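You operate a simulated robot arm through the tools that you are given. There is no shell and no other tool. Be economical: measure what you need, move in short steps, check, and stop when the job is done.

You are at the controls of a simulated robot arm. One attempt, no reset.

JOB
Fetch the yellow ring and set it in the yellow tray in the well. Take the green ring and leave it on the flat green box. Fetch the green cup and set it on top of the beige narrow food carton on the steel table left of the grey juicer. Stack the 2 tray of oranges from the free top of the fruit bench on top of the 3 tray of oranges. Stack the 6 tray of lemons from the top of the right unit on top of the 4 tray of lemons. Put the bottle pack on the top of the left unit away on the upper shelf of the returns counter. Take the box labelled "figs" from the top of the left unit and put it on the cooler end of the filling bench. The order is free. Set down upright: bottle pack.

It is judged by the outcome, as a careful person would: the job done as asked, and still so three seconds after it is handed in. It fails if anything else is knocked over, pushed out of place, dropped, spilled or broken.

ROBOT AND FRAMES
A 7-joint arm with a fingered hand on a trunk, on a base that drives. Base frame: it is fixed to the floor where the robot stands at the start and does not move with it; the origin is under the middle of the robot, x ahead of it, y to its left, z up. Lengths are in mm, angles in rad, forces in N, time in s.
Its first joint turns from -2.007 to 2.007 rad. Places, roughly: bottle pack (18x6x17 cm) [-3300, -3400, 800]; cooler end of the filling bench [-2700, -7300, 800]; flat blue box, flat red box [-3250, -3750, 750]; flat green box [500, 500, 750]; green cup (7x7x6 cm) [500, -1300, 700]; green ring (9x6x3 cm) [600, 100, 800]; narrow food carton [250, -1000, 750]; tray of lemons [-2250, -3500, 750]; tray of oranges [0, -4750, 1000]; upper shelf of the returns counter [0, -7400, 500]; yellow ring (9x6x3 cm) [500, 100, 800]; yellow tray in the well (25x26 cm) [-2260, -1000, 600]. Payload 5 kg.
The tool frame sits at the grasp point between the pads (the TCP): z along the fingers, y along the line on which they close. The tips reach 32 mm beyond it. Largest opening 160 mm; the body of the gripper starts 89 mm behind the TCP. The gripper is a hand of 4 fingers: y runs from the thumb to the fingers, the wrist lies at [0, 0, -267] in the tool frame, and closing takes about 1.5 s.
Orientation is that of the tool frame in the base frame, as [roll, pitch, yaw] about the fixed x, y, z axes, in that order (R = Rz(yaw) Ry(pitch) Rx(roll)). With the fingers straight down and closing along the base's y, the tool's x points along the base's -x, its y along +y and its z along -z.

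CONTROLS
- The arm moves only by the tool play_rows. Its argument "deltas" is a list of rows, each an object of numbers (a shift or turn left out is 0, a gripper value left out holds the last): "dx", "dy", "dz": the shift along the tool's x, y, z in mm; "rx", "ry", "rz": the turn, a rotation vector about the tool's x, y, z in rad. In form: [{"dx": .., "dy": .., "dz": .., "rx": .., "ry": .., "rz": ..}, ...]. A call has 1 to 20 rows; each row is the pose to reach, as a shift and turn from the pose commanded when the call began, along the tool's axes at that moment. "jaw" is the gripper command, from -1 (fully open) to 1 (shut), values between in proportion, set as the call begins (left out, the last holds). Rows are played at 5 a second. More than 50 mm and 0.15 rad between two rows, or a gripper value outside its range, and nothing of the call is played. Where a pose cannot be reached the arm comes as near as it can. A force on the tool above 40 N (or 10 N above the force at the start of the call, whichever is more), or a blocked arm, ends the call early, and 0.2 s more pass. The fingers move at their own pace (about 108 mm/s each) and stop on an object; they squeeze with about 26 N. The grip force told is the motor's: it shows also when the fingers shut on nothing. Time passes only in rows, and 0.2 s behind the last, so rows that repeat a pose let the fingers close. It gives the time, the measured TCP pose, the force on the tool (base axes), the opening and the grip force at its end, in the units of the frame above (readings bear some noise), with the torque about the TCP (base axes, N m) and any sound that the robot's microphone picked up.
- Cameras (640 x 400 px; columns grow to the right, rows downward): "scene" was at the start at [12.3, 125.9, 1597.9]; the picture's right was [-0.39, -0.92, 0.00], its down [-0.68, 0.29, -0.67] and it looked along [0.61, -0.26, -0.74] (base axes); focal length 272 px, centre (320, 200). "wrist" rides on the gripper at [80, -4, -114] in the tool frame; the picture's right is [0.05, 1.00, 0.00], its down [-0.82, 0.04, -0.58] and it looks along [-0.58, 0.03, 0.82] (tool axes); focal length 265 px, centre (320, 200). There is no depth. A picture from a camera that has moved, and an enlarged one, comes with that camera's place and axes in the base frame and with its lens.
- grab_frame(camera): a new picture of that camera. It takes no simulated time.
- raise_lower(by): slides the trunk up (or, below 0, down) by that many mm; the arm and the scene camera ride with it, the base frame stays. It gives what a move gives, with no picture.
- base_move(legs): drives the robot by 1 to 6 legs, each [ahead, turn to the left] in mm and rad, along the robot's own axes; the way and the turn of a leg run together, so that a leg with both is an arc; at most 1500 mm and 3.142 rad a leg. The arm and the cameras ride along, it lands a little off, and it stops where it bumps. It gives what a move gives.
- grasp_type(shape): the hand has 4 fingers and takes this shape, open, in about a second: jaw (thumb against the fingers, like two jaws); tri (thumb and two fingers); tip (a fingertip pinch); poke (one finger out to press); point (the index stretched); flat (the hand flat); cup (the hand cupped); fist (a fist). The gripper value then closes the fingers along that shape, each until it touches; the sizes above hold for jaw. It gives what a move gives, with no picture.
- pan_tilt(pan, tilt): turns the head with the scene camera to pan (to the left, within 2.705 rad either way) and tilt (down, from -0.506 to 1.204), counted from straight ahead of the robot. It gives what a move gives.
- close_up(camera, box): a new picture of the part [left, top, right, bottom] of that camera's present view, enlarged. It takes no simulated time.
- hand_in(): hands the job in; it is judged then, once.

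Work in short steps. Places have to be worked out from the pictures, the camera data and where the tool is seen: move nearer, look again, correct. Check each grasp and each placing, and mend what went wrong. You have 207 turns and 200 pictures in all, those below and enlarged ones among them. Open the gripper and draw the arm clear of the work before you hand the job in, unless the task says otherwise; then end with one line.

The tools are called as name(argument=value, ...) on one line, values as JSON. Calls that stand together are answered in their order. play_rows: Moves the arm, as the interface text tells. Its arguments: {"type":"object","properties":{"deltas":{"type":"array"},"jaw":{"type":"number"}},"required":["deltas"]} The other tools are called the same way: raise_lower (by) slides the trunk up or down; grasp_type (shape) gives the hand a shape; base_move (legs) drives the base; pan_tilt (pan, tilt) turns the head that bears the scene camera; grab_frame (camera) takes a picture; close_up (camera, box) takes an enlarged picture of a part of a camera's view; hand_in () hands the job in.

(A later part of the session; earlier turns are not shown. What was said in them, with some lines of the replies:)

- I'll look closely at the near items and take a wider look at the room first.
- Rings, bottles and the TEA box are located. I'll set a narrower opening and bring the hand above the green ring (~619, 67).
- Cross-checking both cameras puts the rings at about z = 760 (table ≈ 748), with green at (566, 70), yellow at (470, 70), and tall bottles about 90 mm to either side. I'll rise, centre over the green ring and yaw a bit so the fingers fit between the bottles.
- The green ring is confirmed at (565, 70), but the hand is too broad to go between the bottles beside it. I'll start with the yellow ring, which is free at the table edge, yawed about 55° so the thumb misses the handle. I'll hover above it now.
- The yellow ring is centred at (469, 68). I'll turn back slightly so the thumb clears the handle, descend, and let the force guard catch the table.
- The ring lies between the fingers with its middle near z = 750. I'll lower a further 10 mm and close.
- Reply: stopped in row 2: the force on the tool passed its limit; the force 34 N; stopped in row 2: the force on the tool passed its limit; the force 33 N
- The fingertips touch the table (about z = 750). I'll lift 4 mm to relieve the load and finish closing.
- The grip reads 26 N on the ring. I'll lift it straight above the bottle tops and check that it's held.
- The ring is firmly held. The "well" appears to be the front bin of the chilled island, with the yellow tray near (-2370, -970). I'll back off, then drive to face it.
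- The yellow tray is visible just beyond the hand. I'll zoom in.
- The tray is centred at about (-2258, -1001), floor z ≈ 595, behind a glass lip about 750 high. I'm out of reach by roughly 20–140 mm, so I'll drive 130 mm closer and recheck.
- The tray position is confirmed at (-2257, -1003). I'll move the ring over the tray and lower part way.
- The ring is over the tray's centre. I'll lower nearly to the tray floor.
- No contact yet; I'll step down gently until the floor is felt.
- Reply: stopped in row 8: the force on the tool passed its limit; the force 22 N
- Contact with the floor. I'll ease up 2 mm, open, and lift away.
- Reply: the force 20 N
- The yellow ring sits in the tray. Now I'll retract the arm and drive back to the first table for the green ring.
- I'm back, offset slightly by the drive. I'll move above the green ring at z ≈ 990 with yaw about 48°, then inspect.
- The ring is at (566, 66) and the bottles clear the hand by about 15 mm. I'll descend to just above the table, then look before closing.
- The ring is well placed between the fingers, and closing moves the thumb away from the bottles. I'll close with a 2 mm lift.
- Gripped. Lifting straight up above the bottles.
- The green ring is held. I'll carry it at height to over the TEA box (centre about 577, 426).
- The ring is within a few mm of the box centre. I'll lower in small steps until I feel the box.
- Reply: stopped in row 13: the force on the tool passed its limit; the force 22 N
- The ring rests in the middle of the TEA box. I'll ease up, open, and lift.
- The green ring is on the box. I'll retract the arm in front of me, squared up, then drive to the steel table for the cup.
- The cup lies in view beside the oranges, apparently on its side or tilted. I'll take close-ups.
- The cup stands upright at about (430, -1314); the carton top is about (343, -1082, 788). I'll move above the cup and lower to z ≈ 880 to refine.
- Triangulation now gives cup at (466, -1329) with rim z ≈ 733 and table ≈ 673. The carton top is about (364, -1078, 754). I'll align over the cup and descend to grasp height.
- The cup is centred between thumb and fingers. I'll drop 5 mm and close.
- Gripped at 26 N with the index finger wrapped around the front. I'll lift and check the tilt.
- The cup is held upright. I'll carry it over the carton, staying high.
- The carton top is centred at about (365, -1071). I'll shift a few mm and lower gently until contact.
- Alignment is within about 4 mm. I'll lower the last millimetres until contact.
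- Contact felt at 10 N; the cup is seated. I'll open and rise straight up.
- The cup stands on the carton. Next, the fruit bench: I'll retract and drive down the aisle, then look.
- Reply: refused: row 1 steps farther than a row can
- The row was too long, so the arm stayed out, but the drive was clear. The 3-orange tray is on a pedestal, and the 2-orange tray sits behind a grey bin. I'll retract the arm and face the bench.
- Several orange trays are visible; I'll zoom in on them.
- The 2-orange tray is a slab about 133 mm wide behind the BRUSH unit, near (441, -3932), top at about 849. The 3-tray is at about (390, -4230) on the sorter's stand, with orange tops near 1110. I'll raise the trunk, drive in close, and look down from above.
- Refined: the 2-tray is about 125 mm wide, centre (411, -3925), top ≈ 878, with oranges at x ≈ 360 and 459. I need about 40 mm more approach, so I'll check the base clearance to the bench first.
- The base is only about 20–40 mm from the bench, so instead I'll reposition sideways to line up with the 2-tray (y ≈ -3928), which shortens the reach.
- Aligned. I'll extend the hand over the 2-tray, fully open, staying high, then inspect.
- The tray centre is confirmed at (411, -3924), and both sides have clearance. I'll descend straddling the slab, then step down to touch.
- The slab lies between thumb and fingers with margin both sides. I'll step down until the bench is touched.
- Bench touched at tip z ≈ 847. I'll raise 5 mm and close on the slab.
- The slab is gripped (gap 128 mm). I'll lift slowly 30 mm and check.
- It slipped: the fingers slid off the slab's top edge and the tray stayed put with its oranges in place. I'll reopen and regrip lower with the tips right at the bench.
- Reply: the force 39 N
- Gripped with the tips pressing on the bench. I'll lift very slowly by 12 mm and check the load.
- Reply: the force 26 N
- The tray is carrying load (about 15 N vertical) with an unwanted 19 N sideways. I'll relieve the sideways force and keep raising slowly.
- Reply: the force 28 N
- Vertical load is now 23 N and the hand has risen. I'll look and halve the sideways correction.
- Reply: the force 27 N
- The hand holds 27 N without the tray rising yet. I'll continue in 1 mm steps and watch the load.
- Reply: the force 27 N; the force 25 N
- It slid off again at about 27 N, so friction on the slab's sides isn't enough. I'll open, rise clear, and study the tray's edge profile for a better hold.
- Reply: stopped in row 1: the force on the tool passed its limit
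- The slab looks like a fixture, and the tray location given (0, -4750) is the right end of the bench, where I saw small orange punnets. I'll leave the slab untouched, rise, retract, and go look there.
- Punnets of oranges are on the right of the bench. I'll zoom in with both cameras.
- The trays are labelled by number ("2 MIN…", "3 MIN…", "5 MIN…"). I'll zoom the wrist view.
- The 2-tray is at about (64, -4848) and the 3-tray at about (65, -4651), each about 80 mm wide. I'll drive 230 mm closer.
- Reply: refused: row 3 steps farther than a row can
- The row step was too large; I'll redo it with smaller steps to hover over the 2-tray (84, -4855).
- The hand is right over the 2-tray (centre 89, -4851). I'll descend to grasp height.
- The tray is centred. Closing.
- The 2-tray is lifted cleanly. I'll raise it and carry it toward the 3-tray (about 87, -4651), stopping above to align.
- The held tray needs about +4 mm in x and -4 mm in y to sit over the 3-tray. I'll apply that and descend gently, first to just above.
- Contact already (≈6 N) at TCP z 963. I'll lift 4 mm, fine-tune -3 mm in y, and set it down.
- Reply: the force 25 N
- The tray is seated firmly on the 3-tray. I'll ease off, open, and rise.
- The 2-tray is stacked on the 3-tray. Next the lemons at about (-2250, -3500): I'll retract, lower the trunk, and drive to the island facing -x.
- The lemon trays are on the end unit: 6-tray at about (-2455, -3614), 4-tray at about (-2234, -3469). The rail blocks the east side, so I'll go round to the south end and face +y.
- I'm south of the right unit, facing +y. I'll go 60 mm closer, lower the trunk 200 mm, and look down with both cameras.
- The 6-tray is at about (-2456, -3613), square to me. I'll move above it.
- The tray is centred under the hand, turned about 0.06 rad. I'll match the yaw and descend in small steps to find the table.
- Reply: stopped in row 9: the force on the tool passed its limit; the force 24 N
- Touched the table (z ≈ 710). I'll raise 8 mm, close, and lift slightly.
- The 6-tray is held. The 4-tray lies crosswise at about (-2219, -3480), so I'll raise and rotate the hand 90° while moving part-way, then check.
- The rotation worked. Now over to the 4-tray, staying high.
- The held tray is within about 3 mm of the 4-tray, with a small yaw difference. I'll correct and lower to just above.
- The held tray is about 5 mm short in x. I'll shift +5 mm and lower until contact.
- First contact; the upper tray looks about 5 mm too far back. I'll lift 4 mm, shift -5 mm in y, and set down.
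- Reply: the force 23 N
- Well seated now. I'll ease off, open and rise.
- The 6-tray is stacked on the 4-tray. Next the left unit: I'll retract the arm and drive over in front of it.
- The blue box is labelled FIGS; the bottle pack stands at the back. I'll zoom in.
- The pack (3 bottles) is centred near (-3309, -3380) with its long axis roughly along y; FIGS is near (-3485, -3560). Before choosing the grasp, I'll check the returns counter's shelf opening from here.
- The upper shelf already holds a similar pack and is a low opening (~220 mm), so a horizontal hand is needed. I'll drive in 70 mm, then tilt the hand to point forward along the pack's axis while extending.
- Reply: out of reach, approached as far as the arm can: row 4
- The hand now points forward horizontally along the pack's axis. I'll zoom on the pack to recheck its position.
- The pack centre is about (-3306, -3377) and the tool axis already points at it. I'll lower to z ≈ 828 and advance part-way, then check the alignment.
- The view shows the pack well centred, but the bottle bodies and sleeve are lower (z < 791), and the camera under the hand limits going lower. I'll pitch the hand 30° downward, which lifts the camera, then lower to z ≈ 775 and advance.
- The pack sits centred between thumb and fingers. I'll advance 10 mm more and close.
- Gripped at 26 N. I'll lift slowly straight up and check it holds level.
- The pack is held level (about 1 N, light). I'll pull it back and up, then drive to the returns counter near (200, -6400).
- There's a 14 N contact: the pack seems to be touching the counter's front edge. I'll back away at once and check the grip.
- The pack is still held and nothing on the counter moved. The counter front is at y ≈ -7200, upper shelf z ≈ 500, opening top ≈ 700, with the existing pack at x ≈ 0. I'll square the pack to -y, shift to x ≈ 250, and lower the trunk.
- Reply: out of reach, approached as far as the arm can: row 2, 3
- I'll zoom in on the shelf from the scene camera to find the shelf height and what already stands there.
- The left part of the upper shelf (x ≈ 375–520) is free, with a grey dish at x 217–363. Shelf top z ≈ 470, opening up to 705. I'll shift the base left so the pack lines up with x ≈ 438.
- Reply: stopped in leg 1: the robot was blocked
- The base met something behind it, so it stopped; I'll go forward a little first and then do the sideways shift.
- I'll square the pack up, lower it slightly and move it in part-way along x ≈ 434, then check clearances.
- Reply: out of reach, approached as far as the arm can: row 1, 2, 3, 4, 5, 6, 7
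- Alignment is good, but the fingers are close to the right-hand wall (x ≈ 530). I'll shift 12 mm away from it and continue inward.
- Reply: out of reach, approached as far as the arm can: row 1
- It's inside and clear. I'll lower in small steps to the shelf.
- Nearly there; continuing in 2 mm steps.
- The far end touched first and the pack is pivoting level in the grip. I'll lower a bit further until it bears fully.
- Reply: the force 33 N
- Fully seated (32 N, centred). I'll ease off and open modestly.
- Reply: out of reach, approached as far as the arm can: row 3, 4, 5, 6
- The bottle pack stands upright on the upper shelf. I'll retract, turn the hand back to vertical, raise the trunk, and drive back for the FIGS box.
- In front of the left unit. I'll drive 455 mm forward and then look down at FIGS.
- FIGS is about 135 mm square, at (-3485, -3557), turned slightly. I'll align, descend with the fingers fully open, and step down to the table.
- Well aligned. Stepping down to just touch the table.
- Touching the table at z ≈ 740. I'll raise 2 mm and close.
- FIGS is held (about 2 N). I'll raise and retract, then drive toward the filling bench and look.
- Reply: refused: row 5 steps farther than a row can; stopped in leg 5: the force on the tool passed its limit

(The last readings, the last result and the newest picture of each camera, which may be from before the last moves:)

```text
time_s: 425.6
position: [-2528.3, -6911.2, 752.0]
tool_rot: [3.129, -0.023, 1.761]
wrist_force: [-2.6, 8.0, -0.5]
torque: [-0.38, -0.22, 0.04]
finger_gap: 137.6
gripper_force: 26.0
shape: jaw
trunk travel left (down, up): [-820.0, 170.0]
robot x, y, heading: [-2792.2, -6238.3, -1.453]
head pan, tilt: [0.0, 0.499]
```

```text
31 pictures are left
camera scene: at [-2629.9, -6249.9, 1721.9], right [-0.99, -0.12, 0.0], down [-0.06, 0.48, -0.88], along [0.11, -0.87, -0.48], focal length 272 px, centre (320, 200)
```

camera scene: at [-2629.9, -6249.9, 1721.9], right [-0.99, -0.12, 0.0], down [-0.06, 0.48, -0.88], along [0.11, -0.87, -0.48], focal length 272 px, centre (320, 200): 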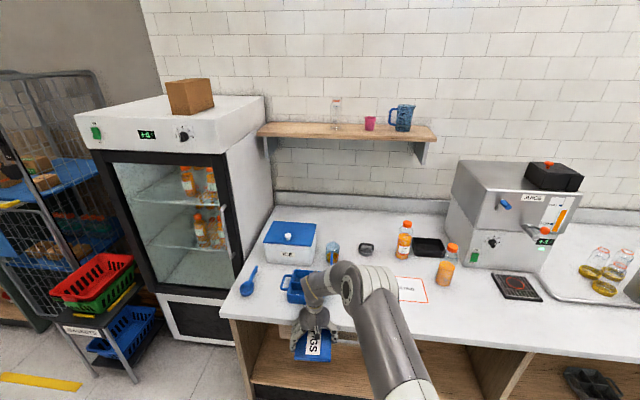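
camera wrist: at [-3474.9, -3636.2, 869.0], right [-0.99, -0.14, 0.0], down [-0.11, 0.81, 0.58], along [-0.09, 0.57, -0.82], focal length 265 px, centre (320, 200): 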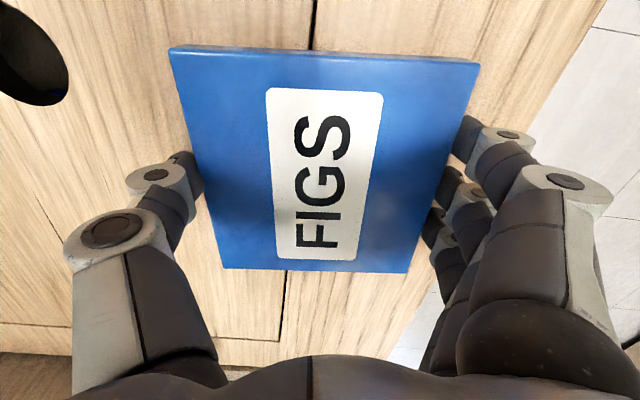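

Again a row was too long, so the hand stayed low and FIGS has touched the bench's front edge (8 N). I'll back off now and then raise properly.

base_move(legs=[[-200, 0]])

play_rows(deltas=[{"dz": -40}, {"dz": -80}, {"dz": -120}, {"dz": -160}, {"dz": -200}, {"dz": -240}, {"dz": -280}, {"dz": -280}])

grab_frame(camera="wrist")

grab_frame(camera="scene")

```text
time_s: 427.2
position: [-2551.8, -6711.7, 751.0]
tool_rot: [3.13, -0.02, 1.76]
wrist_force: [-0.1, -0.5, -2.4]
torque: [-0.03, 0.0, -0.02]
finger_gap: 137.3
gripper_force: 26.0
shape: jaw
trunk travel left (down, up): [-820.0, 170.0]
robot x, y, heading: [-2815.7, -6038.8, -1.448]
head pan, tilt: [0.0, 0.499]
```

```text
time_s: 429.0
position: [-2555.5, -6723.6, 1028.5]
tool_rot: [3.129, -0.023, 1.761]
wrist_force: [-1.1, -0.3, -2.2]
torque: [-0.01, 0.0, 0.0]
finger_gap: 137.5
gripper_force: 26.0
shape: jaw
trunk travel left (down, up): [-820.0, 170.0]
robot x, y, heading: [-2814.5, -6037.4, -1.452]
head pan, tilt: [0.0, 0.499]
```

```text
30 pictures are left
camera wrist: at [-2576.3, -6646.6, 1143.5], right [0.97, 0.24, 0.01], down [0.19, -0.81, 0.56], along [0.14, -0.54, -0.83], focal length 265 px, centre (320, 200)
```

wrist: 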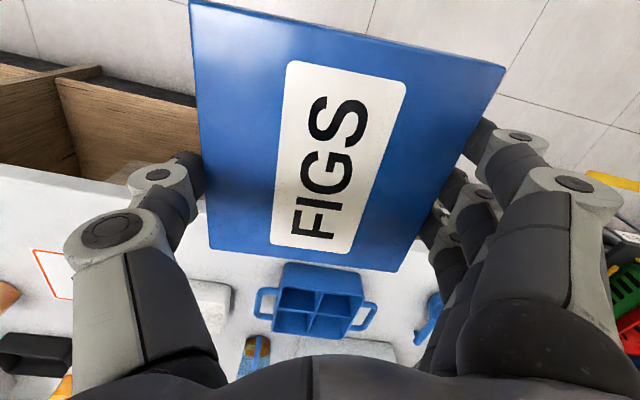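

```text
29 pictures are left
camera scene: at [-2654.1, -6051.7, 1721.9], right [-0.99, -0.12, 0.0], down [-0.06, 0.48, -0.88], along [0.11, -0.87, -0.48], focal length 272 px, centre (320, 200)
```

scene: 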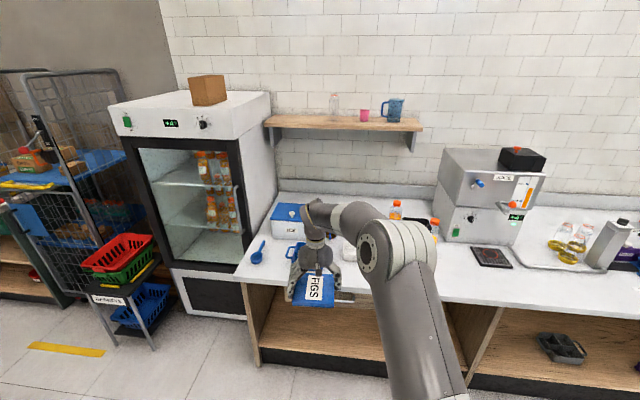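

The box is still firmly held. I need a clear view of the bench's cooler (left) end, so I'll swing the arm to my right and look.

play_rows(deltas=[{"dx": 15, "dy": -41}, {"dx": 31, "dy": -82}, {"dx": 46, "dy": -123}, {"dx": 62, "dy": -164}, {"dx": 77, "dy": -205}, {"dx": 93, "dy": -246}, {"dx": 108, "dy": -287}, {"dx": 124, "dy": -327}])

pan_tilt(pan=0.25, tilt=0.65)

close_up(camera="scene", box=[220, 150, 500, 310])

```text
time_s: 430.8
position: [-2900.7, -6658.5, 1031.0]
tool_rot: [3.129, -0.021, 1.761]
wrist_force: [-0.4, -1.2, -2.2]
torque: [0.01, -0.02, 0.01]
finger_gap: 137.5
gripper_force: 25.6
shape: jaw
trunk travel left (down, up): [-820.0, 170.0]
robot x, y, heading: [-2816.3, -6039.7, -1.448]
head pan, tilt: [0.0, 0.499]
```

```text
time_s: 431.5
position: [-2899.2, -6659.2, 1030.9]
tool_rot: [3.13, -0.022, 1.761]
wrist_force: [-0.7, -0.3, -2.4]
torque: [0.0, -0.02, 0.02]
finger_gap: 137.6
gripper_force: 25.8
shape: jaw
trunk travel left (down, up): [-820.0, 170.0]
robot x, y, heading: [-2811.5, -6041.4, -1.45]
head pan, tilt: [0.25, 0.649]
```

```text
2.29 times, centred on (360, 230) of scene
camera zoom: at [-2634.3, -6041.9, 1708.7], right [-0.93, -0.36, 0.0], down [-0.22, 0.56, -0.8], along [0.29, -0.74, -0.6], focal length 622 px, centre (229, 131)
```

zoom: 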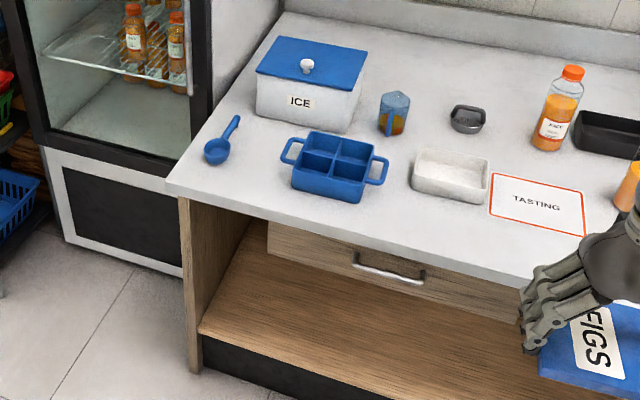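

The bench top is about z = 800 with its front edge near y ≈ -6930. There's a free patch at about (-2675, -7018), in front of the white dish and right of the blue basket, at the cooler end. I'll drive 350 mm closer.

base_move(legs=[[350, 0]])

grab_frame(camera="wrist")

grab_frame(camera="scene")

```text
time_s: 433.8
position: [-2849.4, -7011.3, 1031.4]
tool_rot: [3.129, -0.022, 1.768]
wrist_force: [0.1, -0.5, -2.3]
torque: [-0.01, -0.02, 0.0]
finger_gap: 137.3
gripper_force: 26.3
shape: jaw
trunk travel left (down, up): [-820.0, 170.0]
robot x, y, heading: [-2770.5, -6391.5, -1.436]
head pan, tilt: [0.25, 0.649]
```

```text
27 pictures are left
camera wrist: at [-2871.2, -6936.0, 1145.8], right [0.97, 0.25, 0.01], down [0.2, -0.81, 0.56], along [0.15, -0.54, -0.83], focal length 265 px, centre (320, 200)
```

wrist: 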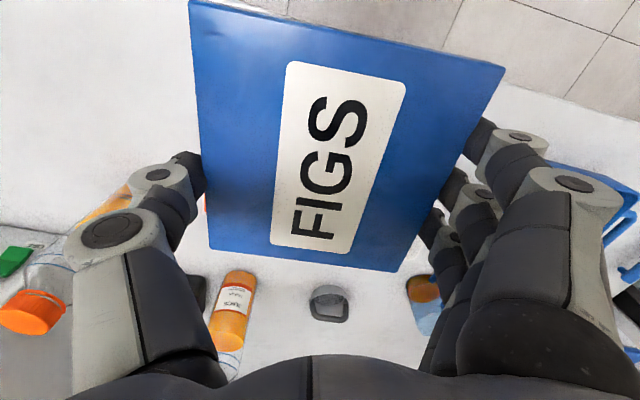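

```text
26 pictures are left
camera scene: at [-2589.4, -6392.2, 1708.6], right [-0.93, -0.37, 0.0], down [-0.22, 0.56, -0.8], along [0.3, -0.74, -0.61], focal length 272 px, centre (320, 200)
```

scene: 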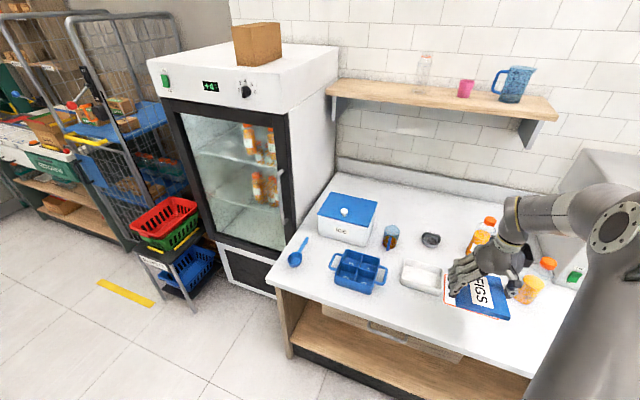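

The geometry is confirmed (edge y = -6935, dish front y = -7112). I'll move over (-2680, -7022), squaring the box, and lower part-way.

play_rows(deltas=[{"dx": -11, "dy": 41, "rx": 0.013, "ry": -0.022, "rz": 0.05}, {"dx": -22, "dy": 82, "rx": 0.013, "ry": -0.022, "rz": 0.1}, {"dx": -33, "dy": 123, "rx": 0.013, "ry": -0.022, "rz": 0.1}, {"dx": -44, "dy": 164, "rx": 0.013, "ry": -0.022, "rz": 0.1}, {"dx": -44, "dy": 164, "dz": 45, "rx": 0.013, "ry": -0.022, "rz": 0.1}, {"dx": -44, "dy": 164, "dz": 90, "rx": 0.013, "ry": -0.022, "rz": 0.1}, {"dx": -44, "dy": 164, "dz": 130, "rx": 0.013, "ry": -0.022, "rz": 0.1}, {"dx": -44, "dy": 164, "dz": 150, "rx": 0.013, "ry": -0.022, "rz": 0.1}, {"dx": -44, "dy": 164, "dz": 150, "rx": 0.013, "ry": -0.022, "rz": 0.1}])

close_up(camera="scene", box=[310, 220, 510, 360])

grab_frame(camera="wrist")

```text
time_s: 435.8
position: [-2681.6, -7016.4, 882.1]
tool_rot: [-3.139, 0.001, 1.668]
wrist_force: [0.1, -0.6, -2.5]
torque: [-0.01, 0.01, 0.02]
finger_gap: 137.7
gripper_force: 26.5
shape: jaw
trunk travel left (down, up): [-820.0, 170.0]
robot x, y, heading: [-2768.4, -6389.4, -1.441]
head pan, tilt: [0.25, 0.649]
```

```text
2.86 times, centred on (410, 290) of scene
camera zoom: at [-2589.4, -6391.0, 1708.6], right [-0.93, -0.37, 0.0], down [-0.22, 0.56, -0.8], along [0.3, -0.74, -0.6], focal length 777 px, centre (63, -57)
```

zoom: 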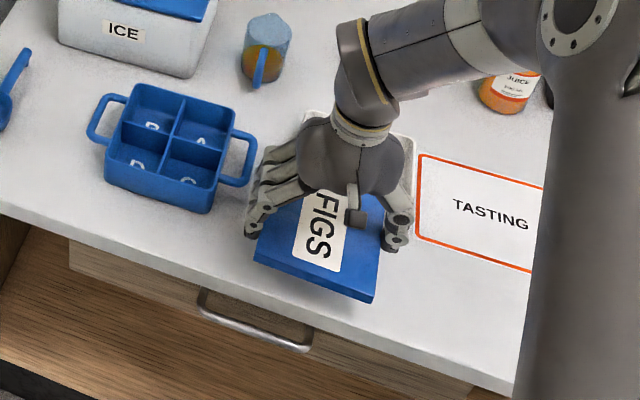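

```text
24 pictures are left
camera wrist: at [-2694.4, -6935.8, 995.0], right [0.99, 0.15, 0.0], down [0.12, -0.81, 0.58], along [0.08, -0.57, -0.82], focal length 265 px, centre (320, 200)
```

wrist: 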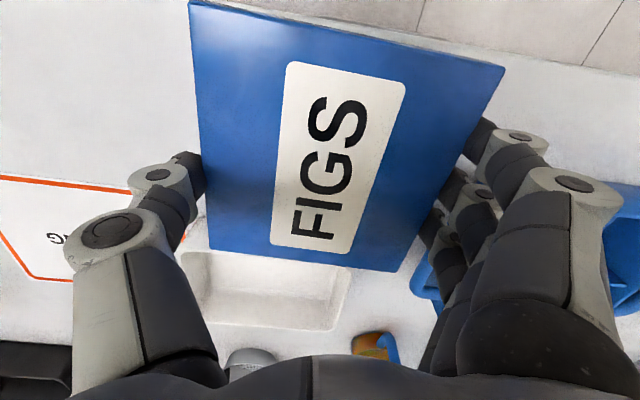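

Good placement; I'll shift 12 mm away from the basket handle and 7 mm inward, then lower until contact.

play_rows(deltas=[{"dx": -6, "dy": -12.6}, {"dx": -6, "dy": -12.6, "dz": 20}, {"dx": -6, "dy": -12.6, "dz": 34}, {"dx": -6, "dy": -12.6, "dz": 38}, {"dx": -6, "dy": -12.6, "dz": 41}, {"dx": -6, "dy": -12.6, "dz": 44}, {"dx": -6, "dy": -12.6, "dz": 47}, {"dx": -6, "dy": -12.6, "dz": 50}])

close_up(camera="scene", box=[310, 220, 510, 360])

```text
time_s: 437.6
position: [-2691.3, -7026.3, 833.2]
tool_rot: [-3.14, 0.003, 1.669]
wrist_force: [-0.1, 1.9, 8.4]
torque: [-0.14, -0.49, 0.13]
finger_gap: 137.9
gripper_force: 25.7
shape: jaw
trunk travel left (down, up): [-820.0, 170.0]
robot x, y, heading: [-2767.2, -6390.8, -1.439]
head pan, tilt: [0.25, 0.649]
```

```text
2.86 times, centred on (410, 290) of scene
camera zoom: at [-2589.5, -6390.0, 1708.8], right [-0.93, -0.37, 0.0], down [-0.22, 0.56, -0.8], along [0.3, -0.74, -0.6], focal length 777 px, centre (63, -57)
```

zoom: 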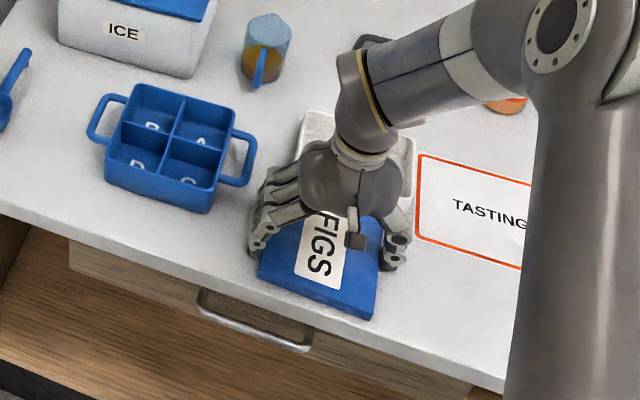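

Contact felt; FIGS lies fully on the bench. I'll open and rise straight up.

play_rows(deltas=[{"dz": -2}, {"dz": -2}, {"dz": -2}, {"dz": -2}, {"dz": -2}], jaw=-1)

play_rows(deltas=[{"dz": -25}, {"dz": -65}, {"dz": -110}, {"dz": -155}, {"dz": -200}])

close_up(camera="scene", box=[310, 220, 510, 360])

```text
time_s: 438.8
position: [-2691.8, -7025.1, 834.5]
tool_rot: [-3.141, 0.0, 1.668]
wrist_force: [-0.5, 0.5, -0.1]
torque: [0.02, 0.01, -0.02]
finger_gap: 160.0
gripper_force: 0.0
shape: jaw
trunk travel left (down, up): [-820.0, 170.0]
robot x, y, heading: [-2767.1, -6386.2, -1.439]
head pan, tilt: [0.25, 0.649]
```

```text
time_s: 440.0
position: [-2690.5, -7025.3, 1034.8]
tool_rot: [-3.139, 0.0, 1.668]
wrist_force: [-1.0, -0.2, 0.4]
torque: [-0.01, 0.0, 0.0]
finger_gap: 159.9
gripper_force: 0.1
shape: jaw
trunk travel left (down, up): [-820.0, 170.0]
robot x, y, heading: [-2767.6, -6387.3, -1.439]
head pan, tilt: [0.25, 0.649]
```

```text
2.86 times, centred on (410, 290) of scene
camera zoom: at [-2589.2, -6390.0, 1708.5], right [-0.93, -0.37, 0.0], down [-0.22, 0.56, -0.8], along [0.3, -0.74, -0.6], focal length 777 px, centre (63, -57)
```

zoom: 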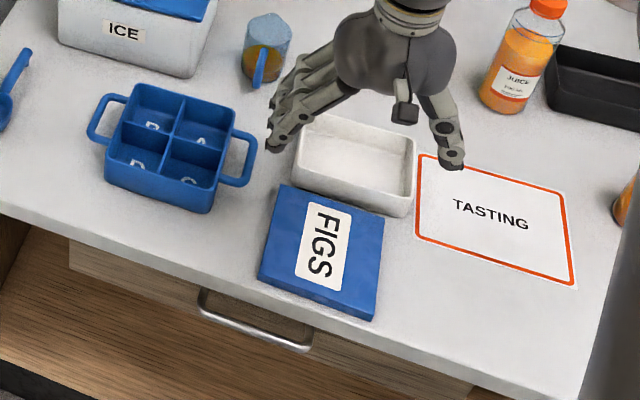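

FIGS is placed on the cooler end. I'll back off and take a quick look at the left unit and at the spot where my base was blocked, to be sure nothing was disturbed.

base_move(legs=[[-500, 0]])

pan_tilt(pan=-2.7, tilt=0.35)

grab_frame(camera="scene")

pan_tilt(pan=1.5, tilt=0.3)

grab_frame(camera="scene")

```text
time_s: 443.0
position: [-2755.6, -6531.8, 1035.1]
tool_rot: [-3.139, 0.001, 1.664]
wrist_force: [-0.1, 0.4, -0.3]
torque: [-0.04, 0.01, 0.0]
finger_gap: 159.7
gripper_force: 0.0
shape: jaw
trunk travel left (down, up): [-820.0, 170.0]
robot x, y, heading: [-2835.0, -5897.2, -1.442]
head pan, tilt: [0.25, 0.649]
```

```text
time_s: 445.5
position: [-2757.3, -6532.2, 1033.7]
tool_rot: [-3.14, 0.0, 1.667]
wrist_force: [-0.5, 0.3, -0.9]
torque: [-0.04, -0.02, 0.03]
finger_gap: 159.7
gripper_force: 0.1
shape: jaw
trunk travel left (down, up): [-820.0, 170.0]
robot x, y, heading: [-2833.2, -5896.3, -1.446]
head pan, tilt: [-2.7, 0.351]
```

```text
21 pictures are left
camera scene: at [-2735.8, -5737.5, 1735.7], right [0.84, 0.54, 0.0], down [0.19, -0.29, -0.94], along [-0.51, 0.79, -0.34], focal length 272 px, centre (320, 200)
```

scene: 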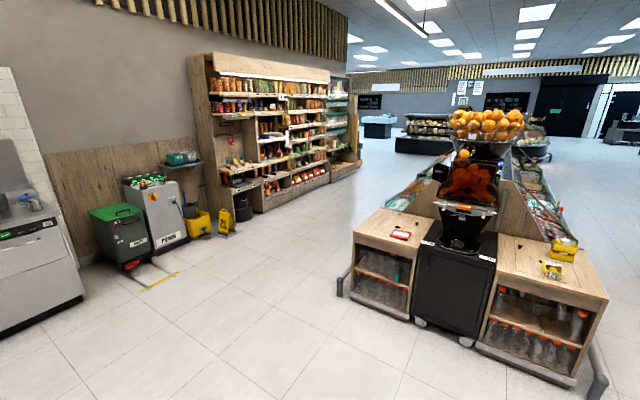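

```text
time_s: 448.9
position: [-2756.8, -6532.1, 1034.6]
tool_rot: [-3.14, 0.0, 1.665]
wrist_force: [0.1, -0.3, 0.1]
torque: [-0.03, 0.0, 0.0]
finger_gap: 159.9
gripper_force: 0.0
shape: jaw
trunk travel left (down, up): [-820.0, 170.0]
robot x, y, heading: [-2834.4, -5893.3, -1.444]
head pan, tilt: [1.499, 0.3]
```

```text
20 pictures are left
camera scene: at [-2592.3, -5810.7, 1740.4], right [0.06, -1.0, 0.0], down [-0.3, -0.02, -0.96], along [0.95, 0.05, -0.3], focal length 272 px, centre (320, 200)
```

scene: 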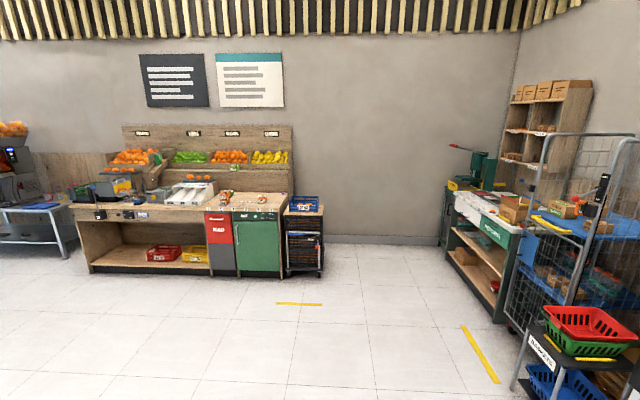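

All looks in order; one zoom each on the fruit bench and the lemon unit for confirmation.

close_up(camera="scene", box=[180, 160, 340, 290])

close_up(camera="scene", box=[430, 170, 550, 290])

pan_tilt(pan=-2.7, tilt=0.35)

close_up(camera="scene", box=[340, 190, 620, 370])

```text
3.08 times, centred on (260, 225) of scene
camera zoom: at [-2592.3, -5810.7, 1740.4], right [0.06, -1.0, 0.0], down [-0.3, -0.02, -0.96], along [0.95, 0.05, -0.3], focal length 837 px, centre (505, 123)
```

zoom: 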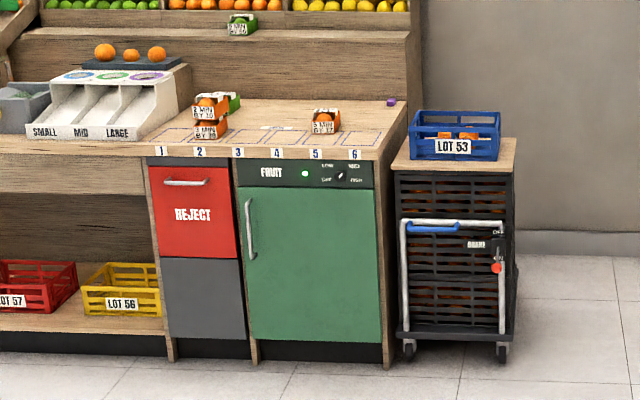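

```text
3.33 times, centred on (490, 230) of scene
camera zoom: at [-2592.3, -5810.7, 1740.4], right [0.06, -1.0, 0.0], down [-0.3, -0.02, -0.96], along [0.95, 0.05, -0.3], focal length 906 px, centre (-247, 100)
```

zoom: 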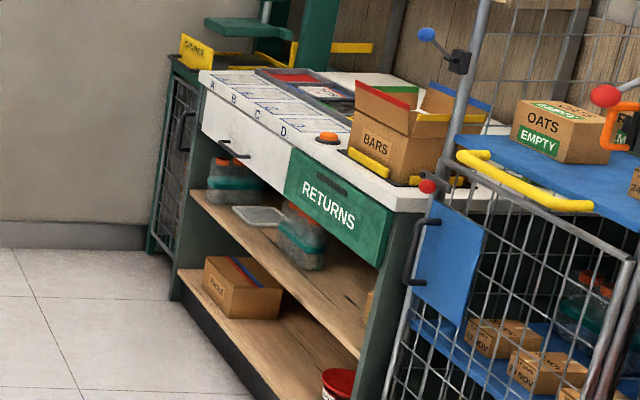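

```text
time_s: 452.3
position: [-2755.7, -6531.0, 1034.3]
tool_rot: [-3.14, -0.001, 1.664]
wrist_force: [-0.2, -0.9, -0.1]
torque: [0.02, 0.01, -0.03]
finger_gap: 160.0
gripper_force: 0.0
shape: jaw
trunk travel left (down, up): [-820.0, 170.0]
robot x, y, heading: [-2831.0, -5894.7, -1.441]
head pan, tilt: [-2.7, 0.351]
```

```text
2.22 times, centred on (480, 280) of scene
camera zoom: at [-2735.8, -5737.5, 1735.7], right [0.84, 0.54, 0.0], down [0.19, -0.29, -0.94], along [-0.51, 0.79, -0.34], focal length 604 px, centre (-36, 22)
```

zoom: 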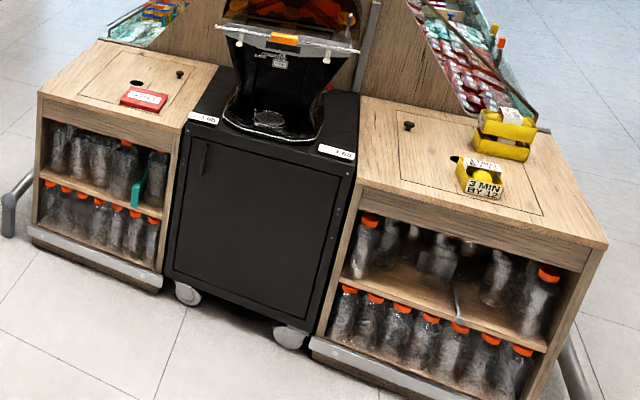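

All placements check out in the pictures, the gripper is open, and the arm is clear of the work. Handing in.

hand_in()

```text
The job is handed in.
```

All seven items are in their requested places and the job is handed in; in the pictures I took afterwards, everything I could see was still standing where it should.
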